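You operate a simulated robot arm through the tools that you are given. There is no shell and no other tool.

You are at the controls of a simulated robot arm. One attempt, no reset.

## Task
Sand the rust spot off the cream gas column, held in the test stand.
Fine: nip it at 300 N, give or take 100 N, use the orange sanding block, put the block back, then wind the load off. Set down upright: orange sanding block. What is to be rubbed or washed off counts as gone when no trace of it is left.

It is judged by the outcome, as a careful person would: the job done as asked, and still so three seconds after it is handed in. It fails if anything else is knocked over, pushed out of place, dropped, spilled or broken.

## Robot
A 6-joint arm with a two-finger gripper, fixed in place. Base frame: the origin is on the floor under the middle of its stand, x ahead of it, y to its left, z up; the work surface is at about z = 80. Readings come in cm, rad, newtons and seconds.
It reaches about 157.2 cm from its shoulder. Its first joint turns from -2.897 to 2.897 rad. Payload 2.45 kg.
The tool frame sits at the grasp point between the pads (the TCP): z along the fingers, y along the line on which they close. The tips reach 2 cm beyond it. The gripper opens to 14 cm; its body begins 16.8 cm behind the TCP.
Orientation is that of the tool frame in the base frame, as [roll, pitch, yaw] about the fixed x, y, z axes, in that order (R = Rz(yaw) Ry(pitch) Rx(roll)). With the fingers straight down and closing along the base's y, the tool's x points along the base's -x, its y along +y and its z along -z.

## Interface
- The arm moves only by the tool apply_moves. Its argument "targets" is a list of rows, each an object (a shift or turn left out is 0, a gripper value left out holds the last) with "linear": the shift along the tool's x, y, z in cm, a list of three; "turn": the turn, a rotation vector about the tool's x, y, z in degrees, a list of three; "grip": the opening, from 0 (shut) to 1 (fully open). In form: [{"linear": [dx, dy, dz], "turn": [ax, ay, az], "grip": grip}, ...]. A call has 1 to 20 rows; each row shifts and turns the commanded pose from where the row before left it, along the tool's axes as they then stand. A row lasts 0.2 s, in which the tool goes at most 5 cm and 0.15 rad; a call with a longer step from one row to the next is refused whole, and so is a gripper value outside its range. Where a pose cannot be reached the arm comes as near as it can. A force on the tool above 40 N (or 10 N above the force at the start of the call, whichever is more), or a blocked arm, ends the call early, and 0.2 s more pass. Each finger travels about 4.5 cm/s and halts on what it meets, pressing with about 41 N; the grip force reading is that of the motor and also rises with nothing between the fingers. The clock runs only during rows and for 0.2 s after the last one: add rows that do not move to give the fingers time. It gives the time, the measured TCP pose, the force on the tool (base axes), the opening and the grip force at its end, in the units of the frame above (readings bear some noise), with the torque about the TCP (base axes, N m) and any sound that the robot's microphone picked up.
- Cameras (640 x 400 px; columns grow to the right, rows downward): "scene" is fixed at [40.21, 65.64, 165.32]; the picture's right is [-0.71, -0.70, 0.00], its down [-0.56, 0.56, -0.61] and it looks along [0.43, -0.43, -0.79] (base axes); focal length 336 px, centre (320, 200). "wrist" rides on the gripper at [7.8, 1.1, -20.9] in the tool frame; the picture's right is [-0.14, 0.99, 0.00], its down [-0.92, -0.13, -0.37] and it looks along [-0.36, -0.05, 0.93] (tool axes); focal length 280 px, centre (320, 200).
- grab_frame(camera): a new picture of that camera. No time passes.
- locate(camera, pixels): for up to 12 pixels [column, row] of the newest picture of that camera ("zoom" is the newest enlarged one), the place [x, y, z] in the base frame of the surface seen there, good to about 0.2 cm, but the place of the scene camera against the robot may be out by one fixed shift of up to 1.8 cm in any direction. No time passes.
- enlarge(camera, box): a new picture of the part [left, top, right, bottom] of that camera's present view, enlarged. No time passes.
- hand_in(): hands the job in; it is judged then, once.

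Open the gripper and draw the arm clear of the work before you hand the job in, unless the task says otherwise.

The tools are called after "Call:" as name(argument=value, ...) on one line, values as JSON. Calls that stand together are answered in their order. apply_moves: Moves the arm, as the interface text tells. Its arguments: {"type":"object","properties":{"targets":{"type":"array"}},"required":["targets"]} The other tools are called the same way: grab_frame (camera) takes a picture; locate (camera, pixels) gives the place of the surface under pixels of a picture; enlarge (camera, box) takes an enlarged picture of a part of a camera's view; hand_in () hands the job in.

At the start:

```text
t: 0.0
tcp_pos: [78.18, -5.96, 115.94]
ee_rot: [-3.141, 0.0, 3.141]
ft_force: [-0.7, -0.6, -0.1]
moment: [0.0, 0.0, 0.03]
gripper_width: 13.98
finger_force: 0.0
```

scene: 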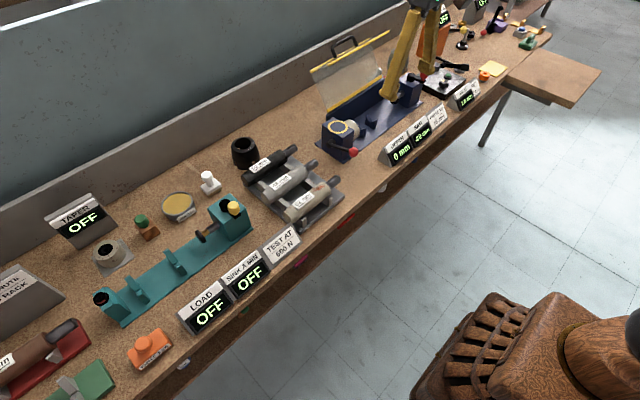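
wrist: 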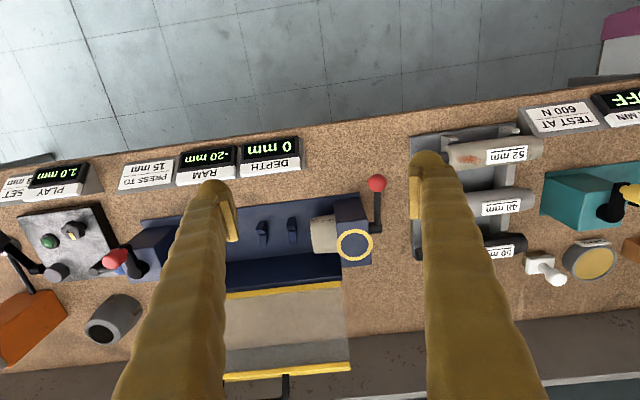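

I start by looking closer at the bench: the teal test stand (scene around 100-250, 200-320), the rack of gas columns (around 290, 185) and the orange block (150, 345).

Call:
enlarge(camera="scene", box=[80, 130, 360, 350])

Call:
enlarge(camera="scene", box=[0, 180, 280, 400])

Call:
enlarge(camera="scene", box=[220, 120, 360, 240])

Call:
enlarge(camera="wrist", box=[400, 80, 640, 300])

```text
1.82 times, centred on (220, 240) of scene
```

zoom: 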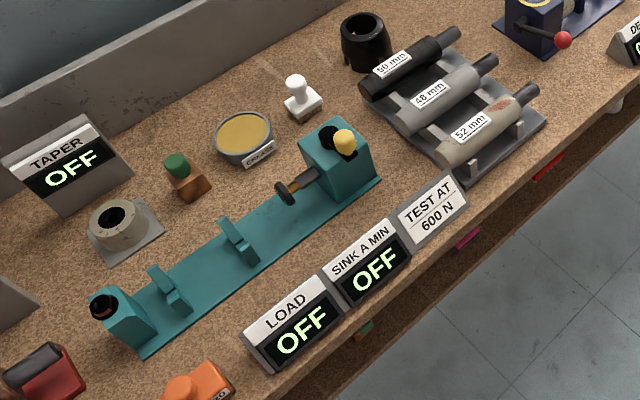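

```text
1.82 times, centred on (140, 290) of scene
```

zoom: 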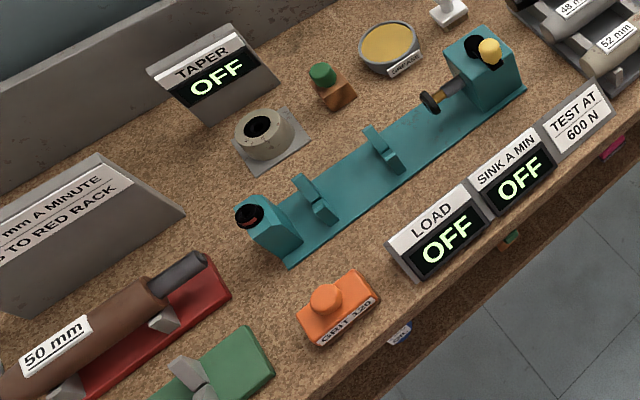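

```text
3.33 times, centred on (290, 180) of scene
```

zoom: 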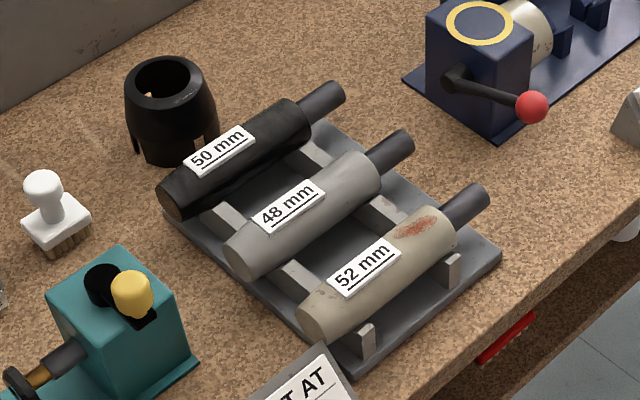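

```text
1.82 times, centred on (520, 190) of wrist
```

zoom: 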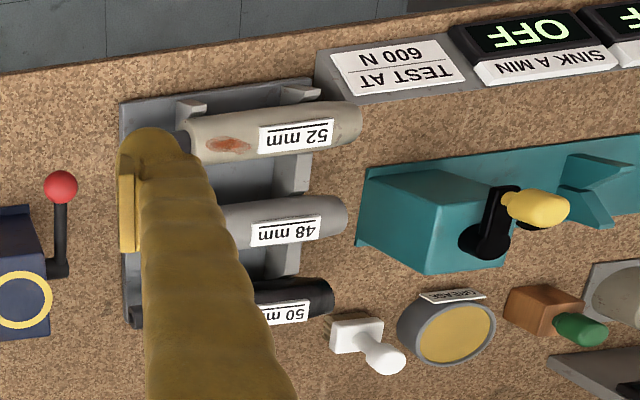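

The cream 52 mm column (rust on its upper side near the rod) lies nearest me in the rack; the stand is to its left. I measure places on the column, rack and stand with the wrist picture.

Call:
grab_frame(camera="wrist")

Call:
locate(camera="wrist", pixels=[[470, 156], [505, 155], [535, 147], [452, 146], [500, 208], [510, 245], [580, 200], [620, 195], [418, 140], [560, 122], [545, 268], [370, 183]])

Call:
grab_frame(camera="scene")

Call:
locate(camera="scene", pixels=[[290, 217], [320, 196], [332, 182], [308, 205], [234, 207], [205, 236], [174, 262], [133, 290], [100, 298], [150, 337], [115, 302], [160, 282]])

```text
taken
```

wrist: 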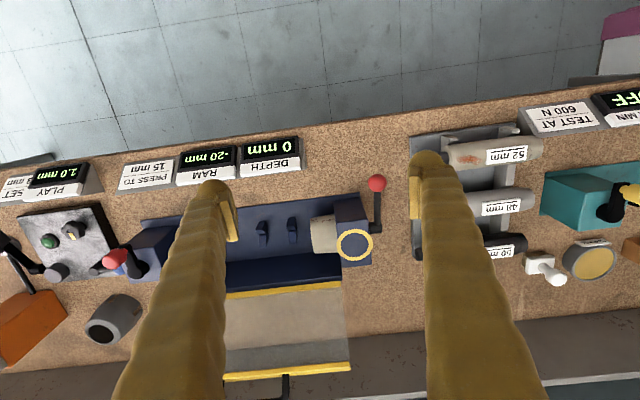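

```text
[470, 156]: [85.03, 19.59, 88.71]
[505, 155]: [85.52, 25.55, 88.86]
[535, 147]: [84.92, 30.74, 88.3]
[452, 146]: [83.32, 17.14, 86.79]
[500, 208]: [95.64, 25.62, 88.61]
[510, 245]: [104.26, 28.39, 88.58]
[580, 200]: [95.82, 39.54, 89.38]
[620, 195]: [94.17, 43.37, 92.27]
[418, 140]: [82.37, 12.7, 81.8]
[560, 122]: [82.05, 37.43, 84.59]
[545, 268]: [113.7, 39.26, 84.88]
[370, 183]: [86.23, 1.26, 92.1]
```

```text
taken
```

scene: 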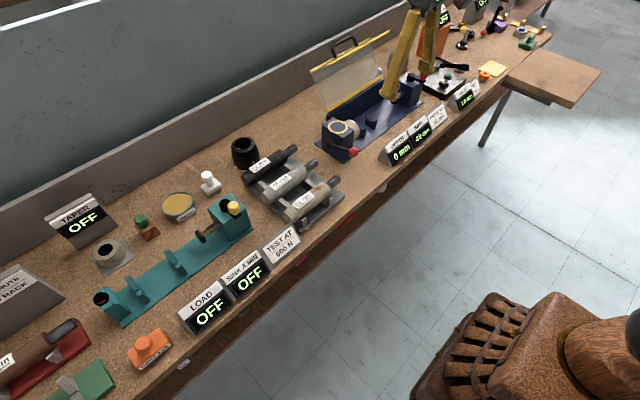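

```text
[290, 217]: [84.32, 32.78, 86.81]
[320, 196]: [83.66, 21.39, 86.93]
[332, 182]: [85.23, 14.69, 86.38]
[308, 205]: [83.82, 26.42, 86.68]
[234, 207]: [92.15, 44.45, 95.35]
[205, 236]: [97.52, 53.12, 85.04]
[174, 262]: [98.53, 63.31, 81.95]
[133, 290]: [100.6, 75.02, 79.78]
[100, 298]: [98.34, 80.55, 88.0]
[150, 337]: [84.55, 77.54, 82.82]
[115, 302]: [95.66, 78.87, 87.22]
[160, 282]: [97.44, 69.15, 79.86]
```

The column axis is about x≈84.5 from y≈16 (rod) to y≈33 (base). I raise the arm a little and move left over the stand to see it from above.

Call:
apply_moves(targets=[{"linear": [0, 2, -4]}, {"linear": [0, 4.5, -2]}, {"linear": [0, 4.8, 0]}, {"linear": [0, 4.8, 0]}, {"linear": [0, 4.8, 0]}, {"linear": [0, 4.8, 0]}, {"linear": [0, 4.8, 0]}, {"linear": [0, 4.8, 0]}, {"linear": [0, 4.8, 0]}, {"linear": [0, 4.8, 0]}, {"linear": [0, 4.8, 0]}, {"linear": [0, 4.8, 0]}, {"linear": [0, 4.8, 0]}, {"linear": [0, 2, 0]}, {"linear": [0, 0, 0]}])

Call:
grab_frame(camera="wrist")

```text
t: 3.2
tcp_pos: [78.01, 55.33, 121.92]
ee_rot: [-3.141, 0.0, 3.14]
ft_force: [-0.1, -1.1, -0.1]
moment: [0.0, 0.0, 0.0]
gripper_width: 14.02
finger_force: 0.0
```

```text
taken
```

wrist: 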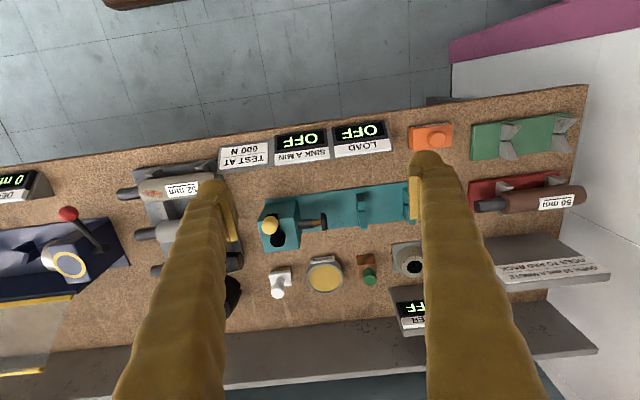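

The fingers at columns ~220 and ~430 hide parts of the stand; I enlarge the middle and measure its features.

Call:
enlarge(camera="wrist", box=[220, 110, 460, 260])

Call:
locate(camera="wrist", pixels=[[270, 225], [278, 241], [320, 225], [310, 226], [362, 205], [362, 222], [345, 205], [432, 135], [420, 150], [445, 130], [395, 205], [335, 220]])

```text
2.67 times, centred on (340, 185) of wrist
```

zoom: 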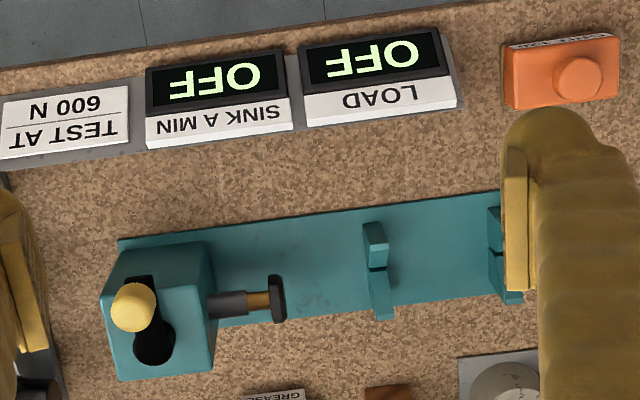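

```text
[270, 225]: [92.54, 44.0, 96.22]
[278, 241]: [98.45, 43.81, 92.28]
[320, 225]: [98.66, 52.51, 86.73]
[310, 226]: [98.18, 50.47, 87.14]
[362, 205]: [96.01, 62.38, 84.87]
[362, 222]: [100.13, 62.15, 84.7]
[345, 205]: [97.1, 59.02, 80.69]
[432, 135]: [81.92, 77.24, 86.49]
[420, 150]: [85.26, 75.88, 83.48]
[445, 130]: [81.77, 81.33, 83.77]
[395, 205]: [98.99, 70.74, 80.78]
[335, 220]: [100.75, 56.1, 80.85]
```

Crank hub near (98.5, 43.8), yellow knob near (92.5, 44, 96), ram pad near y 53. I move further left so the cup end of the stand and the orange block show between the fingers.

Call:
apply_moves(targets=[{"linear": [0, 4.8, 0]}, {"linear": [0, 4.8, 0]}, {"linear": [0, 4.8, 0]}, {"linear": [0, 4.8, 0]}, {"linear": [0, 0, 0]}])

Call:
grab_frame(camera="wrist")

Call:
enlarge(camera="wrist", box=[200, 90, 440, 240])

```text
t: 4.4
tcp_pos: [78.11, 74.42, 121.94]
ee_rot: [3.141, -0.001, -3.141]
ft_force: [-0.5, -0.3, -0.1]
moment: [-0.02, -0.02, -0.01]
gripper_width: 14.02
finger_force: 0.0
```

```text
taken
```

wrist: 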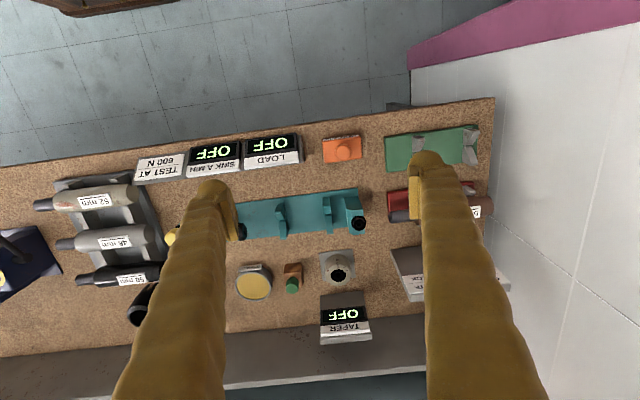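

```text
2.67 times, centred on (320, 165) of wrist
```

zoom: 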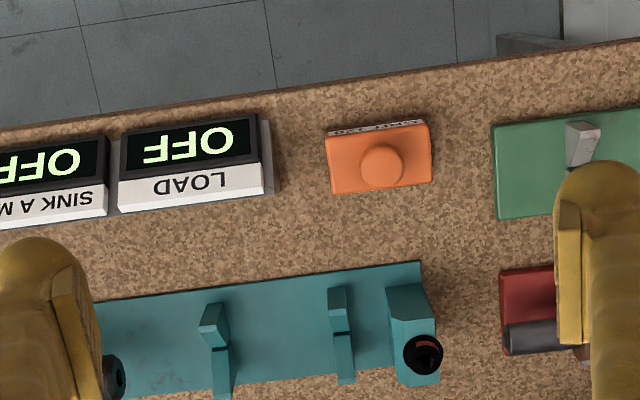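

I look closely at the end block (cup at wrist ~(357, 222)) from both cameras.

Call:
enlarge(camera="scene", box=[80, 240, 200, 340])

Call:
enlarge(camera="wrist", box=[310, 170, 400, 260])

Call:
enlarge(camera="scene", box=[180, 180, 270, 260])

Call:
enlarge(camera="scene", box=[110, 310, 200, 390])

```text
4.00 times, centred on (140, 290) of scene
```

zoom: 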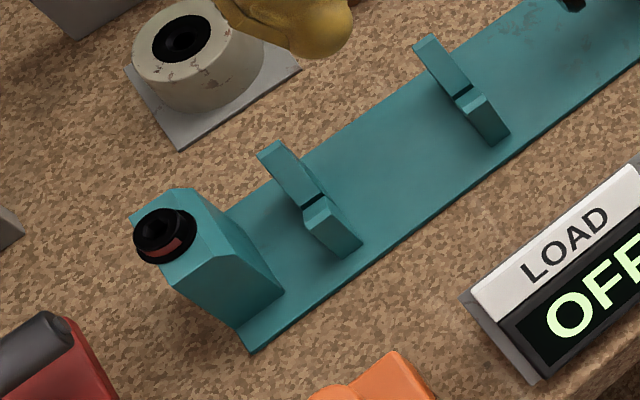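

```text
4.44 times, centred on (355, 215) of wrist
```

zoom: 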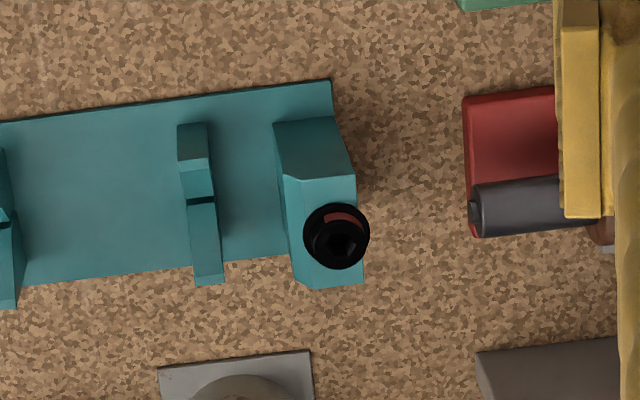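

```text
5.00 times, centred on (225, 220) of scene
```

zoom: 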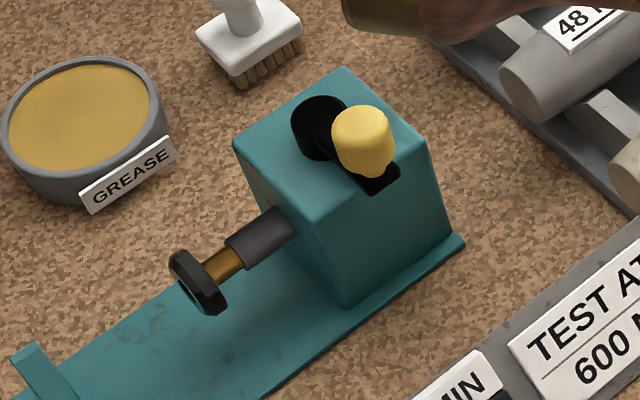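

```text
5.00 times, centred on (155, 350) of scene
```

zoom: 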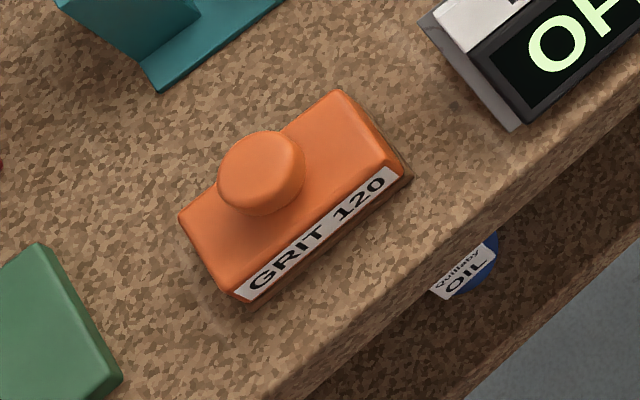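

The item on top of the end block looks like a round switch (black bezel, red inside), which likely powers the OFF displays. I measure the block, switch and saddles from this view.

Call:
grab_frame(camera="wrist")

Call:
locate(camera="wrist", pixels=[[343, 152], [325, 143], [361, 138], [325, 160], [361, 157], [357, 222], [353, 214], [363, 222], [352, 190], [350, 205], [327, 200], [327, 220]])

Call:
locate(camera="wrist", pixels=[[281, 212], [281, 230], [242, 232], [346, 215], [340, 215], [320, 230], [300, 220], [332, 147], [355, 153], [350, 205], [347, 195], [362, 205]])

```text
taken
```

wrist: 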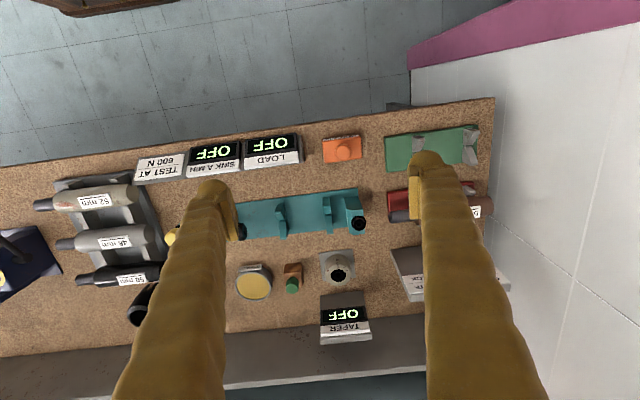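

```text
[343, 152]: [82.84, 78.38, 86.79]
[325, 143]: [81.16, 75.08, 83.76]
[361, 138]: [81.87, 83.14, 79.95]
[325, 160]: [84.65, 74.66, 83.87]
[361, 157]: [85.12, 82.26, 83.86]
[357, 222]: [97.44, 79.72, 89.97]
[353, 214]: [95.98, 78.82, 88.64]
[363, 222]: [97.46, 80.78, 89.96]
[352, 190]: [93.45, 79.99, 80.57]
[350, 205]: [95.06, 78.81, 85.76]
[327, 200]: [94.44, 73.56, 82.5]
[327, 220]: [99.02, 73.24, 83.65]
```

```text
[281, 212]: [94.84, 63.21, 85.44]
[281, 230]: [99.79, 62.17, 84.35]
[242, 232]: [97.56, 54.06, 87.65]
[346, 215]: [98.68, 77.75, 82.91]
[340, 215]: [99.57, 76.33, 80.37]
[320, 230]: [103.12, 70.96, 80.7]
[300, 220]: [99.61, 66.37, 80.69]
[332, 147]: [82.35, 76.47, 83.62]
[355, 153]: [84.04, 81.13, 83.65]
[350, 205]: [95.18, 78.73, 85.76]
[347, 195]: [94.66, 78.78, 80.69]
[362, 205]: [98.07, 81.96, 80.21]
```

I lower toward the end block for a close view of the switch and cup, staying above z 100.

Call:
apply_moves(targets=[{"linear": [-4, 1, 2]}, {"linear": [-4, 1, 2.5]}, {"linear": [-3, 1, 3.5]}, {"linear": [0, 0, 4.5]}, {"linear": [0, 0, 4.5]}, {"linear": [0, 0, 0]}])

Call:
grab_frame(camera="wrist")

Call:
enlarge(camera="wrist", box=[240, 140, 400, 260])

```text
t: 5.8
tcp_pos: [87.28, 75.94, 104.65]
ee_rot: [3.14, 0.0, -3.141]
ft_force: [-0.9, -0.2, 0.5]
moment: [0.02, -0.01, 0.01]
gripper_width: 14.0
finger_force: 0.1
out of reach, approached as far as the arm can: row 2, 3
```

```text
taken
```

wrist: 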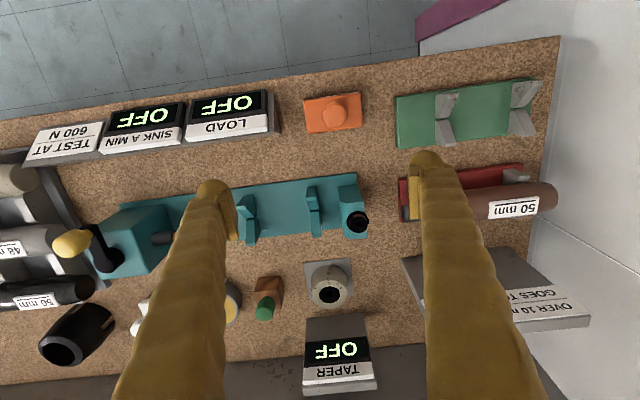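

```text
3.33 times, centred on (320, 200) of wrist
```

zoom: 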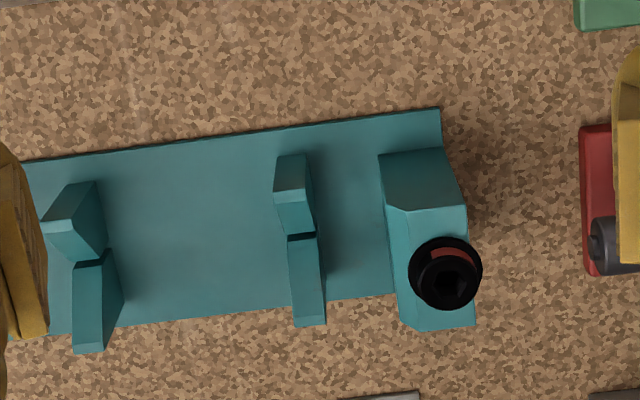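

The reach gets limited out here at height. I zoom further on the switch.

Call:
enlarge(camera="wrist", box=[330, 190, 390, 250])

Call:
locate(camera="wrist", pixels=[[353, 210], [355, 226], [345, 205], [337, 190], [337, 205], [313, 195], [313, 215], [248, 208], [252, 232], [350, 185], [340, 212], [162, 238]])

Call:
locate(camera="wrist", pixels=[[72, 240], [102, 258], [90, 228], [345, 222], [367, 222], [357, 233], [357, 209], [342, 232], [320, 195], [320, 226], [240, 200], [245, 240]])

```text
6.67 times, centred on (360, 220) of wrist
```

zoom: 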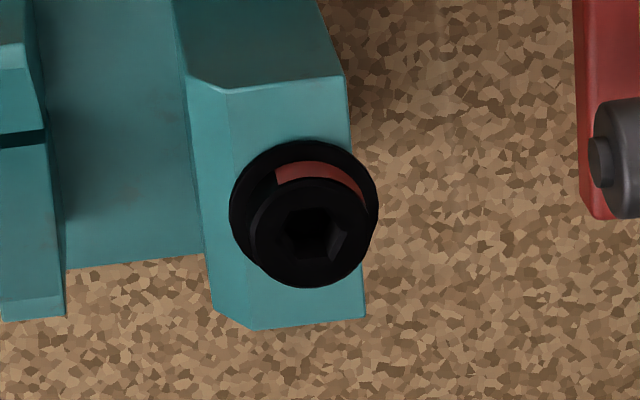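

```text
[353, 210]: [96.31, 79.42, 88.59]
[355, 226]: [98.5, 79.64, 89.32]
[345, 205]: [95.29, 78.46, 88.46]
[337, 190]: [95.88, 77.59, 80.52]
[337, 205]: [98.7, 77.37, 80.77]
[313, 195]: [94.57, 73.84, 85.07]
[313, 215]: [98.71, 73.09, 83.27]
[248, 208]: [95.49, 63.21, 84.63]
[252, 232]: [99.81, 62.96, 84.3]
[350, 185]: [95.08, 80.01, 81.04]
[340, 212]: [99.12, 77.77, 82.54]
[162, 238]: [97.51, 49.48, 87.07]
```

```text
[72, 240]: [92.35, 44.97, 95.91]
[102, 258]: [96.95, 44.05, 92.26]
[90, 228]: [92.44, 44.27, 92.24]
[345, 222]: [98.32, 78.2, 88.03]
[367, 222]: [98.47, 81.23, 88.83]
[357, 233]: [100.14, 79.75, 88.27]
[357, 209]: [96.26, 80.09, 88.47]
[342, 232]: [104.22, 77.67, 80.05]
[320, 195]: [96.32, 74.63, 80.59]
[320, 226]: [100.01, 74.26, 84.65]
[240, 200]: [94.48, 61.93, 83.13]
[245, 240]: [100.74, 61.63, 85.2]
```

The black top with a red crescent at (357, 222) looks like a latching push button standing out. I check the displays and signs for any other switch before touching anything.

Call:
enlarge(camera="scene", box=[160, 220, 310, 350])

Call:
enlarge(camera="scene", box=[30, 180, 130, 280])

Call:
enlarge(camera="wrist", box=[20, 70, 300, 260])

Call:
enlarge(camera="wrist", box=[280, 220, 420, 400])

```text
3.08 times, centred on (235, 285) of scene
```

zoom: 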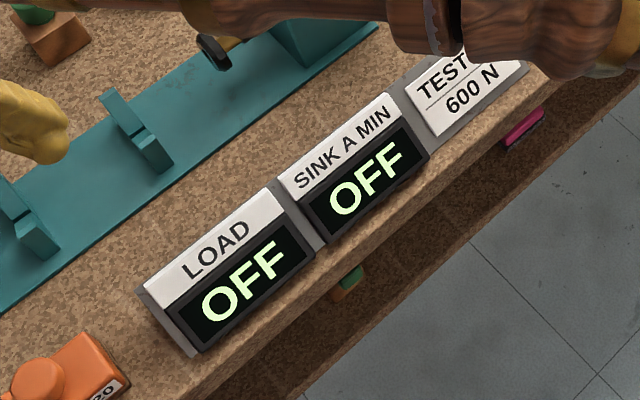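

```text
4.00 times, centred on (80, 230) of scene
```

zoom: 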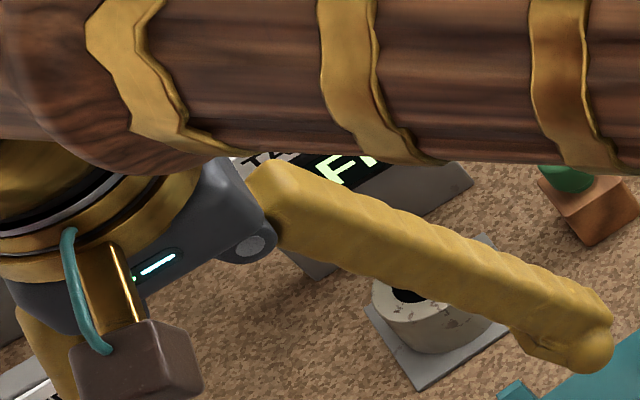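

```text
2.11 times, centred on (160, 165) of wrist
```

zoom: 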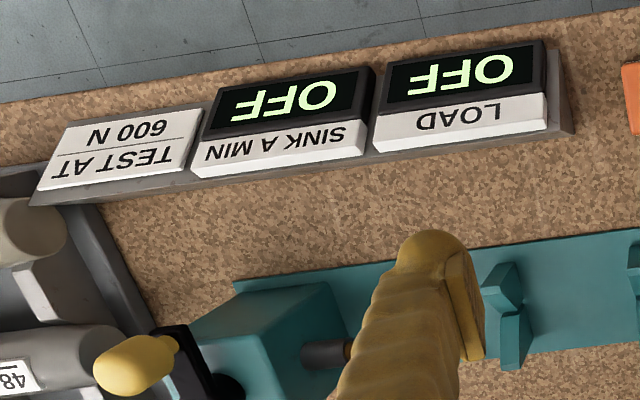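

```text
2.22 times, centred on (350, 310) of wrist
```

zoom: 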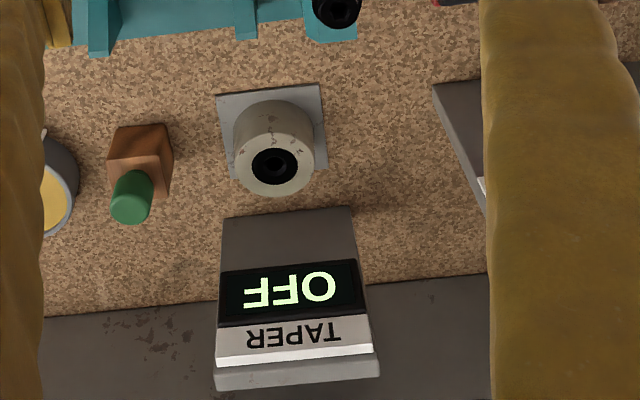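

No other switch is visible, so the button at about (97.5, 79.7, z 90) is the likely power switch. I shut the fingers and move above it, going down first to stay within reach.

Call:
apply_moves(targets=[{"linear": [0, 0, 3], "grip": 0}, {"linear": [-2, 1, 2.5], "grip": 0}, {"linear": [-3, 1, 1.5], "grip": 0}, {"linear": [-3, 1, 0], "grip": 0}, {"linear": [-2.3, 0.8, 0], "grip": 0}, {"grip": 0}, {"grip": 0}, {"grip": 0}, {"grip": 0}, {"grip": 0}])

Call:
grab_frame(camera="wrist")

```text
t: 8.0
tcp_pos: [93.3, 78.09, 97.36]
ee_rot: [3.14, 0.001, -3.141]
ft_force: [-0.5, -0.7, -0.5]
moment: [-0.01, 0.03, 0.0]
gripper_width: 0.01
finger_force: 29.6
out of reach, approached as far as the arm can: row 4, 5
```

```text
taken
```

wrist: 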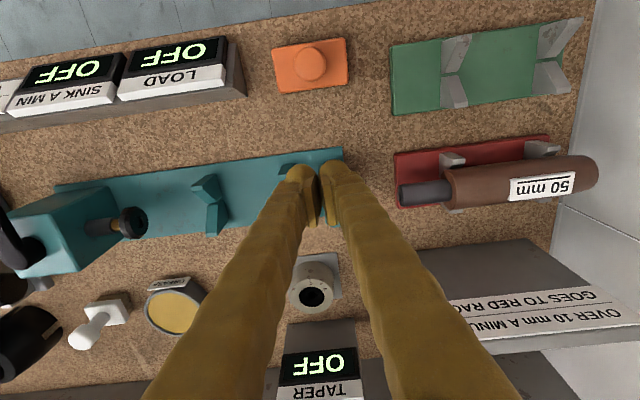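

The fingers are shut, but the vertical pose stops short of the button. I tilt the tool outward by 16° to gain reach, then move over the button at a height of about 3 cm.

Call:
apply_moves(targets=[{"turn": [0, -8, 0]}, {"turn": [0, -8, 0]}, {"linear": [-1.4, 0.8, 1.6]}, {"linear": [-1.4, 0.8, 1.6]}, {}])

Call:
grab_frame(camera="wrist")

Call:
grab_frame(camera="scene")

```text
t: 9.2
tcp_pos: [96.84, 79.59, 95.0]
ee_rot: [3.141, 0.278, -3.141]
ft_force: [0.4, 0.6, -0.3]
moment: [0.0, 0.04, -0.01]
gripper_width: 0.01
finger_force: 29.0
```

```text
taken
```

wrist: 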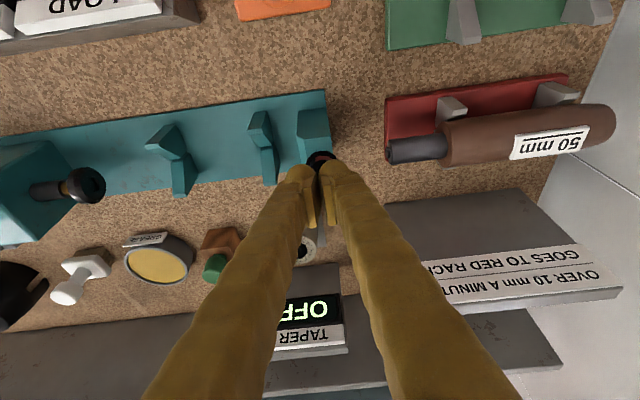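

```text
taken
```

scene: 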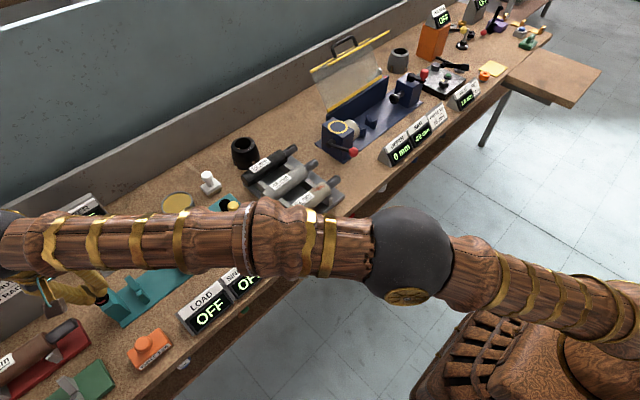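

The tilted pose is reachable at (96.8, 79.6, 95). I check the alignment of the fingertips with the button near (320, 160).

Call:
enlarge(camera="wrist", box=[270, 110, 370, 230])

Call:
locate(camera="wrist", pixels=[[320, 158], [320, 163], [308, 160], [332, 158], [305, 205], [335, 205], [298, 175], [336, 172], [320, 152]])

```text
3.33 times, centred on (320, 170) of wrist
```

zoom: 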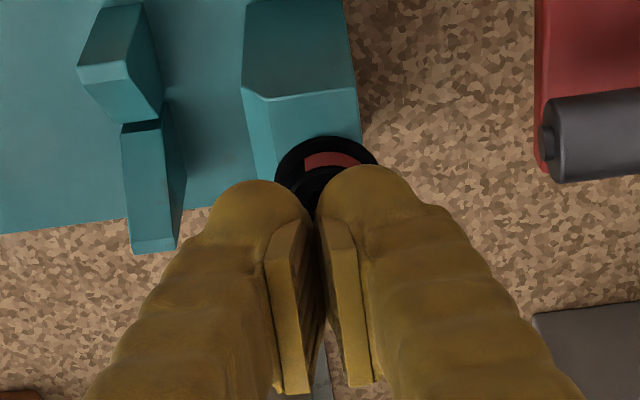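

```text
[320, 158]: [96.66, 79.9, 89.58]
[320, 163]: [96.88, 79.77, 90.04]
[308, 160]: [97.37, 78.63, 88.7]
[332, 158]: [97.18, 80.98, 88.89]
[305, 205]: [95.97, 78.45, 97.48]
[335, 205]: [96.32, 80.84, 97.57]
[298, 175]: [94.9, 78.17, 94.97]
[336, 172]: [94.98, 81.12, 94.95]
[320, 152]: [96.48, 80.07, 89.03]
```

The fingertips are above the button. I press straight down slowly, about 4.2 cm in all, watching the force.

Call:
apply_moves(targets=[{"linear": [0.276, 0.1, 0.961]}, {"linear": [0.276, 0, 0.961]}, {"linear": [0.22, 0, 0.769]}, {"linear": [0.11, 0, 0.385]}, {"linear": [0.11, 0, 0.385]}])

Call:
enlarge(camera="wrist", box=[220, 60, 420, 260])

Call:
enlarge(camera="scene", box=[160, 220, 310, 350])

```text
t: 10.4
tcp_pos: [96.87, 79.87, 91.69]
ee_rot: [3.14, 0.283, 3.141]
ft_force: [-9.8, -3.6, 30.3]
moment: [0.19, 0.13, -0.02]
gripper_width: 0.0
finger_force: 28.9
```

```text
2.00 times, centred on (320, 160) of wrist
```

zoom: 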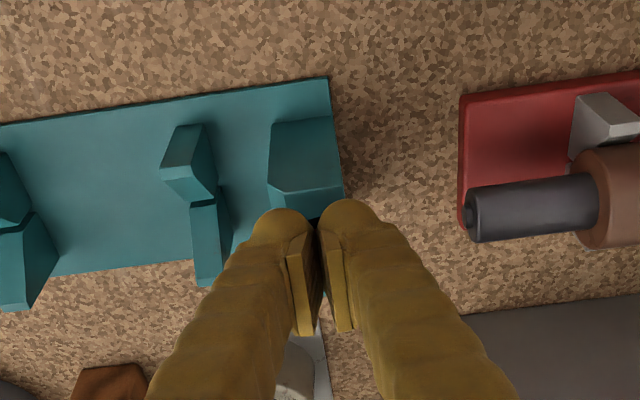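

```text
3.08 times, centred on (235, 285) of scene
```

zoom: 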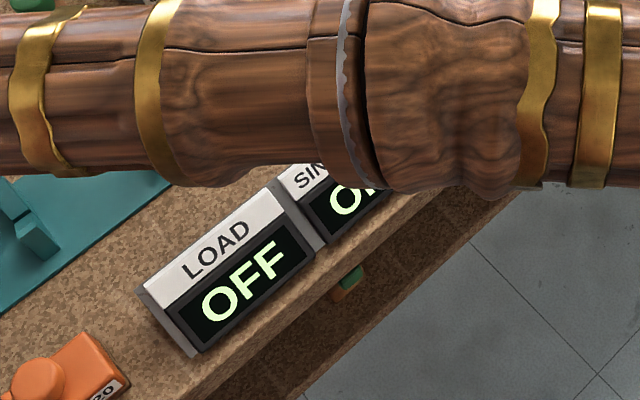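

The button took about 30 N without moving or clicking and the display still reads OFF, so it isn't a plain push switch. I lift off and look at it again.

Call:
apply_moves(targets=[{"linear": [-0.276, 0, -0.961]}, {"linear": [-0.83, 0, -2.9]}, {"linear": [1, -1, -3.5]}, {"linear": [4.5, -1, -1]}, {"linear": [4.5, 0, 0]}, {}])

Call:
grab_frame(camera="wrist")

Call:
enlarge(camera="wrist", box=[280, 120, 400, 260])

Call:
grab_frame(camera="scene")

```text
t: 11.8
tcp_pos: [85.94, 77.83, 96.91]
ee_rot: [-3.142, 0.281, -3.14]
ft_force: [0.6, 0.0, 0.5]
moment: [-0.03, 0.0, 0.0]
gripper_width: 0.0
finger_force: 29.6
```

```text
taken
```

wrist: 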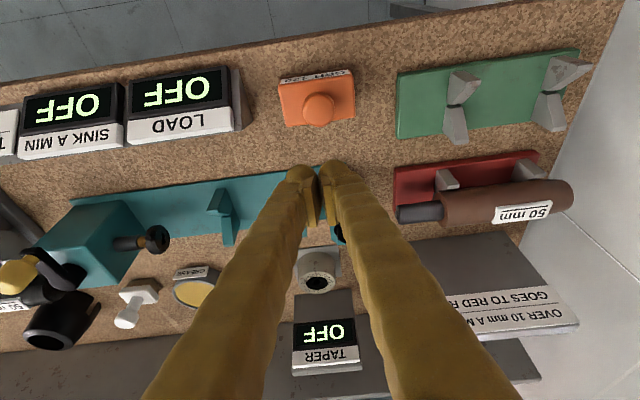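

```text
2.86 times, centred on (340, 190) of wrist
```

zoom: 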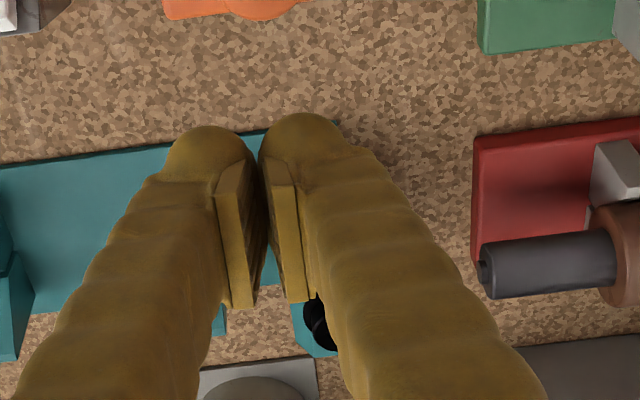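

```text
taken
```

scene: 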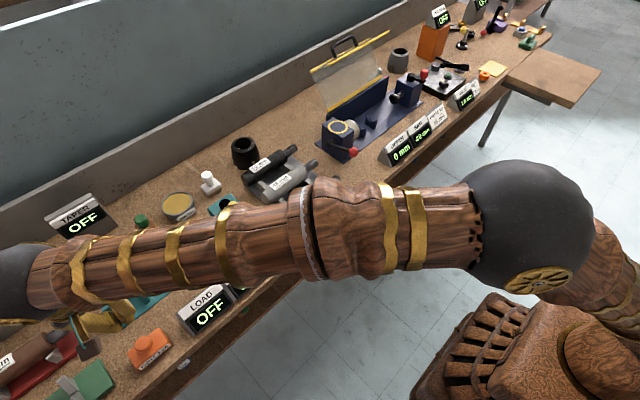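

The fingers hide the knob; I move right by about 13 cm so it shows beside them.

Call:
apply_moves(targets=[{"linear": [-1, -4.6, -1]}, {"linear": [-2, -4.4, 0]}, {"linear": [-2, -4, 0]}, {"linear": [-2, 0, 0]}, {}])

Call:
grab_frame(camera="wrist")

Call:
enlarge(camera="wrist", box=[350, 130, 450, 230])

```text
t: 13.0
tcp_pos: [92.43, 64.75, 100.1]
ee_rot: [3.141, 0.28, -3.141]
ft_force: [-0.2, 0.3, -0.2]
moment: [0.0, -0.01, 0.01]
gripper_width: 0.0
finger_force: 29.6
```

```text
taken
```

wrist: 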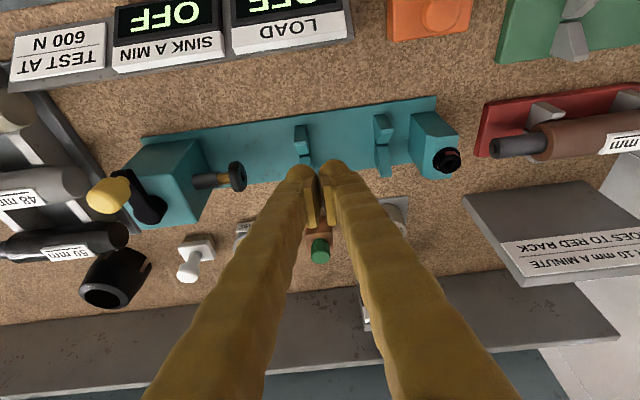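

```text
4.00 times, centred on (400, 180) of wrist
```

zoom: 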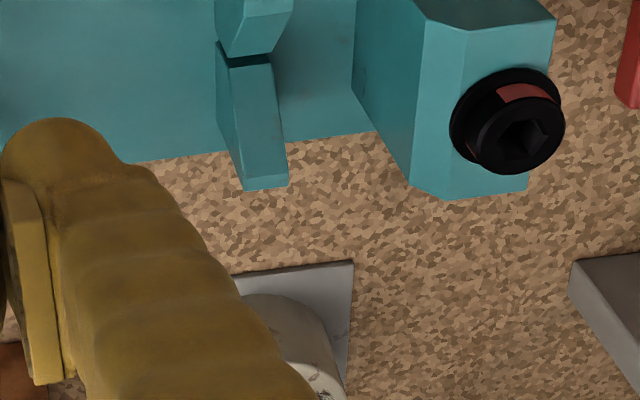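

The black cap carries a hex recess and a red patch on its stem. I zoom once more for detail and compare with the taper gauge.

Call:
enlarge(camera="wrist", box=[425, 135, 470, 180])

Call:
enlarge(camera="wrist", box=[60, 130, 260, 260])

Call:
locate(camera="wrist", pixels=[[237, 176], [240, 165], [243, 185], [228, 180], [210, 180], [105, 195], [120, 190], [147, 210], [147, 180], [200, 195], [410, 120], [412, 160]])

```text
8.89 times, centred on (448, 158) of wrist
```

zoom: 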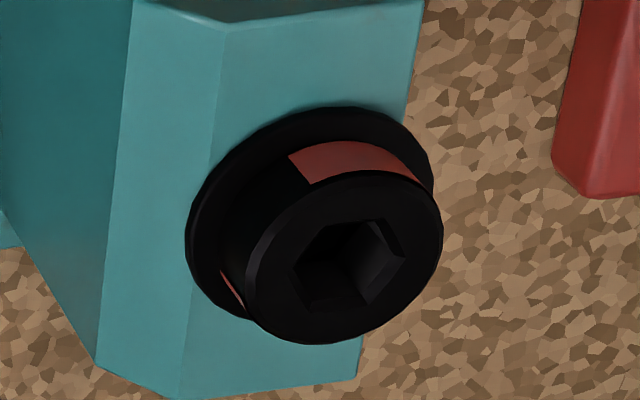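

```text
3.08 times, centred on (160, 195) of wrist
```

zoom: 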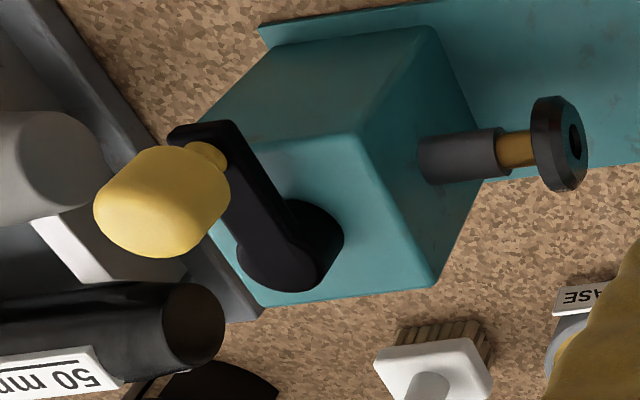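

```text
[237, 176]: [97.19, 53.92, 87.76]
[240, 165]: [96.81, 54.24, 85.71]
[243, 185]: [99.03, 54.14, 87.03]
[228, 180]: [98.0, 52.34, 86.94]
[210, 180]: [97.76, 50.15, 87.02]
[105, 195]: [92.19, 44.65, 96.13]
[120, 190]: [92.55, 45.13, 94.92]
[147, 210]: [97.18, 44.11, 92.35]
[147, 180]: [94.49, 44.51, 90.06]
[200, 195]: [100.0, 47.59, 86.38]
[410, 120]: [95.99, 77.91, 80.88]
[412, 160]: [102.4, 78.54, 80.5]
```

The stem has black and red bands under a hex-recessed cap. I compare with the taper gauge, which also reads OFF, by shifting right so it comes out from behind the finger.

Call:
apply_moves(targets=[{"linear": [0, -4.8, 0]}, {"linear": [0, -4.8, 0]}, {}])

Call:
grab_frame(camera="wrist")

Call:
enlarge(camera="wrist", box=[400, 160, 520, 280])

Call:
enlarge(camera="scene", box=[400, 0, 560, 110])

Call:
enlarge(camera="scene", box=[300, 30, 480, 170])

```text
t: 13.8
tcp_pos: [92.49, 55.11, 99.91]
ee_rot: [-3.141, 0.279, 3.141]
ft_force: [-0.3, -0.2, -0.3]
moment: [0.0, -0.02, 0.0]
gripper_width: 0.0
finger_force: 29.3
```

```text
taken
```

wrist: 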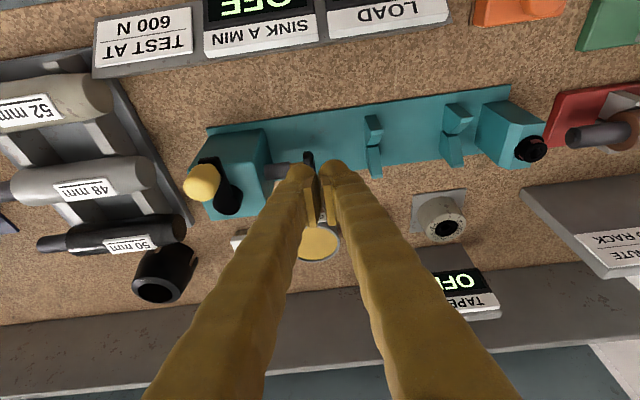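

```text
3.33 times, centred on (460, 220) of wrist
```

zoom: 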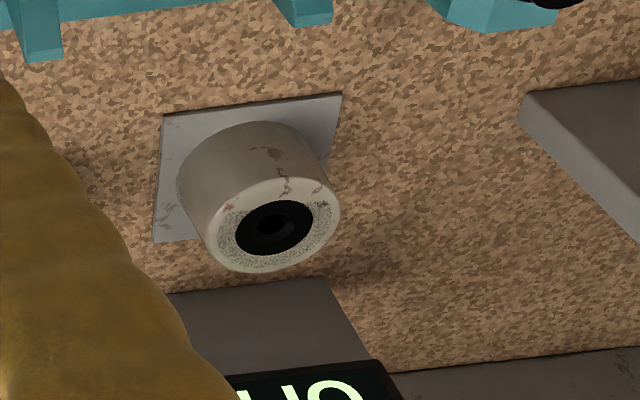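

```text
3.64 times, centred on (480, 55) of scene
```

zoom: 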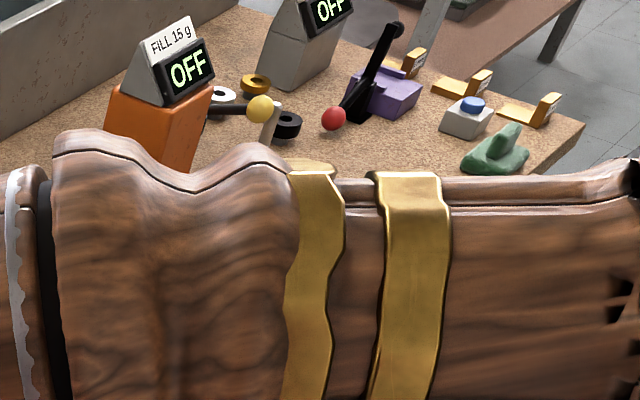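

```text
2.86 times, centred on (390, 100) of scene
```

zoom: 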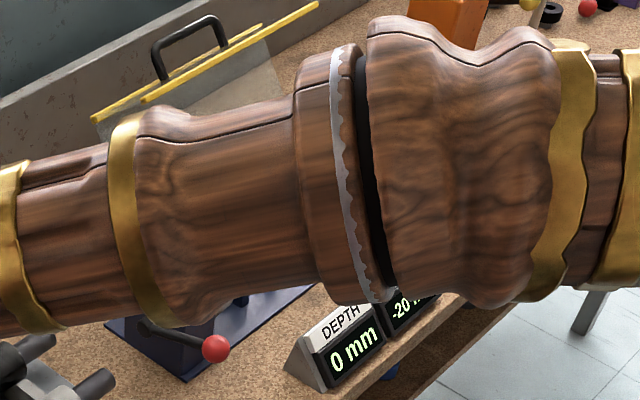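

The taper gauge has no switch at all, so OFF probably just means nothing is under load. I go on: straighten the tool, climb over the crank and go to a viewing spot over the rack.

Call:
apply_moves(targets=[{"linear": [-0.83, 0, -2.88], "turn": [0, 8, 0]}, {"linear": [0, 0, -3], "turn": [0, 8, 0]}, {"linear": [3, -3.5, -1], "grip": 0.5}, {"linear": [3, -4, 0], "grip": 0.5}, {"linear": [3, -4, 0], "grip": 0.5}, {"linear": [3, -4, 0], "grip": 0.5}, {"linear": [2, -4.5, 0], "grip": 0.5}, {"linear": [0, -4.8, 0], "grip": 0.5}, {"linear": [0, -4.5, 0], "grip": 0.5}, {"grip": 0.5}])

Call:
grab_frame(camera="wrist")

```text
t: 16.0
tcp_pos: [78.02, 25.63, 106.95]
ee_rot: [-3.14, 0.0, 3.141]
ft_force: [0.2, -0.5, -0.1]
moment: [-0.01, 0.01, 0.0]
gripper_width: 7.01
finger_force: 0.0
```

```text
taken
```

wrist: 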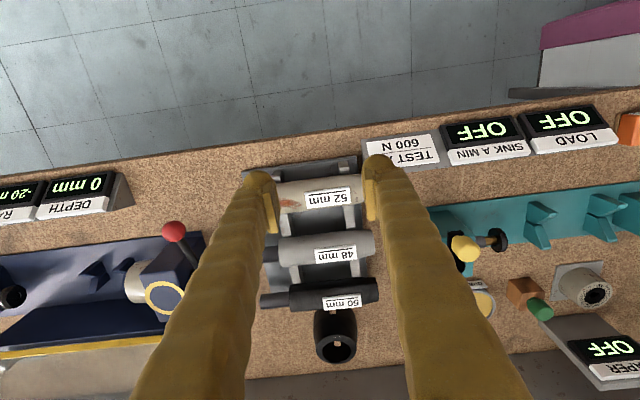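

I now turn the gripper 90° about its own axis so it closes across the column (along base x), in place.

Call:
apply_moves(targets=[{"turn": [0, 0, 8.5]}, {"turn": [0, 0, 8.5]}, {"turn": [0, 0, 8.5]}, {"turn": [0, 0, 8.5]}, {"turn": [0, 0, 8.5]}, {"turn": [0, 0, 8.5]}, {"turn": [0, 0, 8.5]}, {"turn": [0, 0, 8.5]}, {"turn": [0, 0, 8.5]}, {"turn": [0, 0, 8.5]}, {"turn": [0, 0, 5]}, {}])

Call:
grab_frame(camera="wrist")

```text
t: 18.6
tcp_pos: [78.01, 25.93, 106.89]
ee_rot: [3.141, -0.001, 1.567]
ft_force: [0.9, 0.2, 0.5]
moment: [-0.04, -0.02, 0.04]
gripper_width: 6.98
finger_force: 0.0
```

```text
taken
```

wrist: 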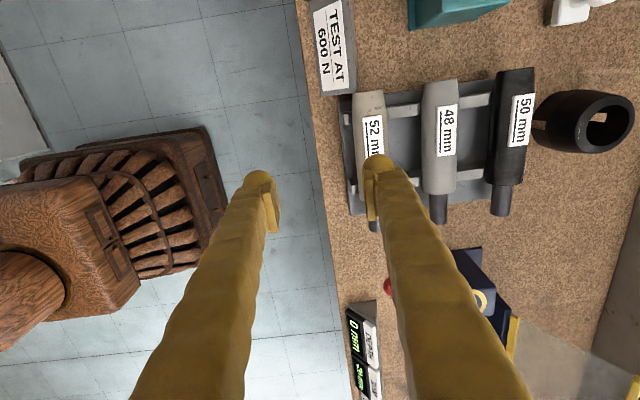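

The arm took the turn: image right is now base +x, image down is −y. I move over the column (x≈84.6) and look at it between the open fingers.

Call:
apply_moves(targets=[{"linear": [0, 3.3, 1]}, {"linear": [0, 3.3, 1]}, {}])

Call:
grab_frame(camera="wrist")

Call:
enlarge(camera="wrist", box=[220, 60, 420, 260])

```text
t: 19.4
tcp_pos: [84.66, 25.89, 104.91]
ee_rot: [3.14, -0.002, 1.571]
ft_force: [0.6, -1.0, 0.9]
moment: [0.01, -0.02, -0.05]
gripper_width: 7.02
finger_force: 0.0
```

```text
taken
```

wrist: 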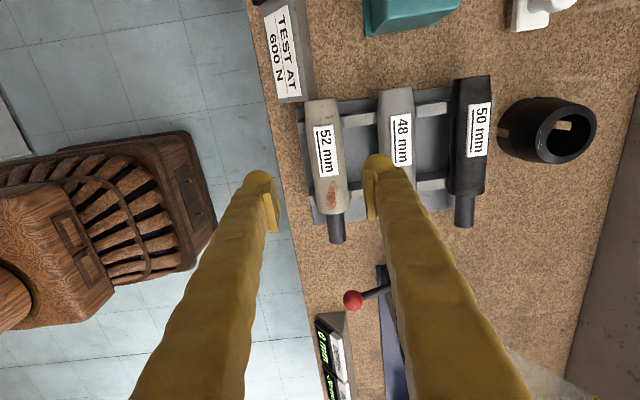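

```text
2.00 times, centred on (320, 160) of wrist
```

zoom: 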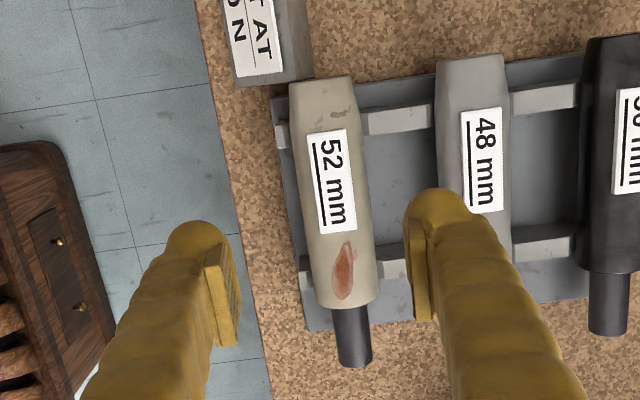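

Clear view of the cream column with its rust spot near the rod end. I measure its ends, edges, the rust and the rack bars.

Call:
locate(camera="zoom", pixels=[[322, 85], [325, 110], [328, 170], [340, 250], [345, 295], [350, 330], [353, 360], [322, 78], [310, 250], [368, 250], [300, 130], [358, 130]])

Call:
locate(camera="zoom", pixels=[[343, 244], [340, 298], [334, 270], [352, 270], [395, 120], [285, 135], [390, 255], [310, 280], [280, 200], [420, 160], [330, 307], [354, 368]])

```text
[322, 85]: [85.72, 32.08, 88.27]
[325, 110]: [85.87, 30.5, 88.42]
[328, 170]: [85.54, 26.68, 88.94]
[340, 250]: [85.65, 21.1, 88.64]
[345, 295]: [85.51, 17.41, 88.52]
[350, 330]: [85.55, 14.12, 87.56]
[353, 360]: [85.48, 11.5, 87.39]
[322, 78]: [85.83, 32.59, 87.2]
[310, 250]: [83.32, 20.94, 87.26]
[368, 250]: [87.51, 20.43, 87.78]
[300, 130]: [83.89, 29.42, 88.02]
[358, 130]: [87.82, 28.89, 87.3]
```

```text
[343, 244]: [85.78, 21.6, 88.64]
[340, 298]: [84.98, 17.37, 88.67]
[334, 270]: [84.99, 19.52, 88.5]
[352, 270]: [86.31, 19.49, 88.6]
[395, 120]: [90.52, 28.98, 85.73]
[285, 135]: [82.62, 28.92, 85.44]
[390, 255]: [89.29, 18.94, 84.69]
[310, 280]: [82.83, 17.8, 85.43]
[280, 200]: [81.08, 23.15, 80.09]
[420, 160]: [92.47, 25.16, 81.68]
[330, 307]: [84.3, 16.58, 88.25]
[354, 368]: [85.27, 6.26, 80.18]
```

The column axis is at x≈85.6, z≈86.1; body y 16.4–32.6, rod tip y≈11.3 (21.3 cm long), rust y 17.4–21.6. Before taking it, I hover over the stand in this orientation to measure the saddles, ram and anvil faces.

Call:
apply_moves(targets=[{"linear": [3, 0, -1.5], "grip": 1.0}, {"linear": [4.8, 0, 0], "grip": 1.0}, {"linear": [4.8, 0, 0], "grip": 1.0}, {"linear": [4.8, 0, 0], "grip": 1.0}, {"linear": [4.8, 0, 0], "grip": 1.0}, {"linear": [4.8, 0.5, 0], "grip": 1.0}, {"linear": [4.8, 1, 0], "grip": 1.0}, {"linear": [4.8, 1, 0], "grip": 1.0}, {"linear": [4.8, 2, 0], "grip": 1.0}, {"linear": [3, 2, 0], "grip": 1.0}, {"grip": 1.0}])

Call:
grab_frame(camera="wrist")

Call:
enlarge(camera="wrist", box=[220, 60, 480, 340])

```text
refused: row 9 steps farther than a row can; nothing moved
```

```text
taken
```

wrist: 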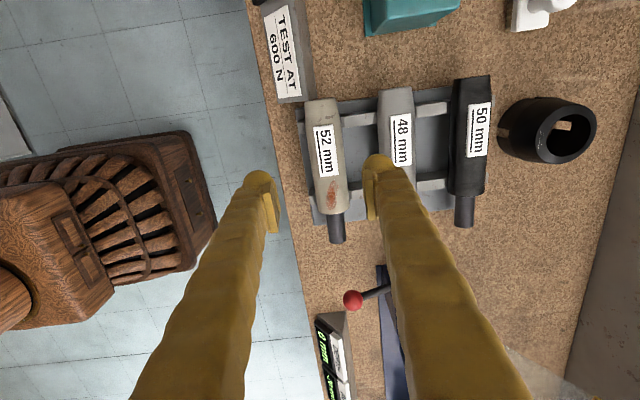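

```text
1.43 times, centred on (350, 200) of wrist
```

zoom: 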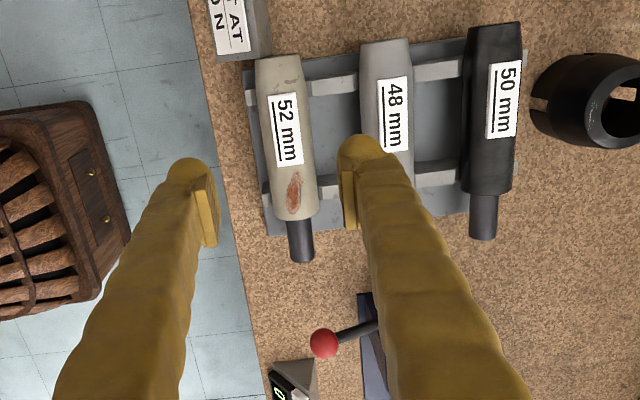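

One row was too long (5.2 cm), so nothing moved; I resend the same path with shorter steps.

Call:
apply_moves(targets=[{"linear": [3, 0, -1.5], "grip": 1.0}, {"linear": [4.8, 0, 0], "grip": 1.0}, {"linear": [4.8, 0, 0], "grip": 1.0}, {"linear": [4.8, 0, 0], "grip": 1.0}, {"linear": [4.8, 0, 0], "grip": 1.0}, {"linear": [4.8, 0.5, 0], "grip": 1.0}, {"linear": [4.7, 1, 0], "grip": 1.0}, {"linear": [4.7, 1, 0], "grip": 1.0}, {"linear": [4.4, 1.5, 0], "grip": 1.0}, {"linear": [4, 2, 0], "grip": 1.0}, {"grip": 1.0}])

Call:
grab_frame(camera="wrist")

Call:
enlarge(camera="wrist", box=[220, 60, 480, 340])

```text
t: 21.8
tcp_pos: [90.53, 70.97, 106.19]
ee_rot: [3.141, 0.001, 1.57]
ft_force: [0.1, 0.1, 0.8]
moment: [-0.01, 0.0, 0.0]
gripper_width: 13.98
finger_force: 0.1
```

```text
taken
```

wrist: 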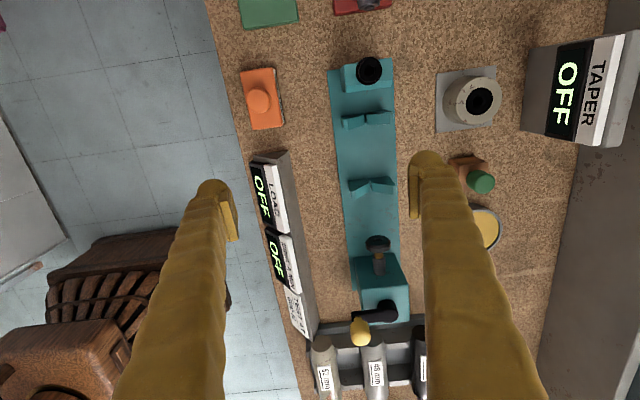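

```text
1.43 times, centred on (350, 200) of wrist
```

zoom: 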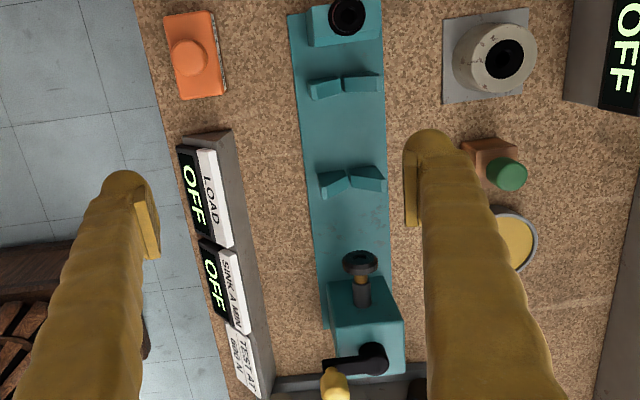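

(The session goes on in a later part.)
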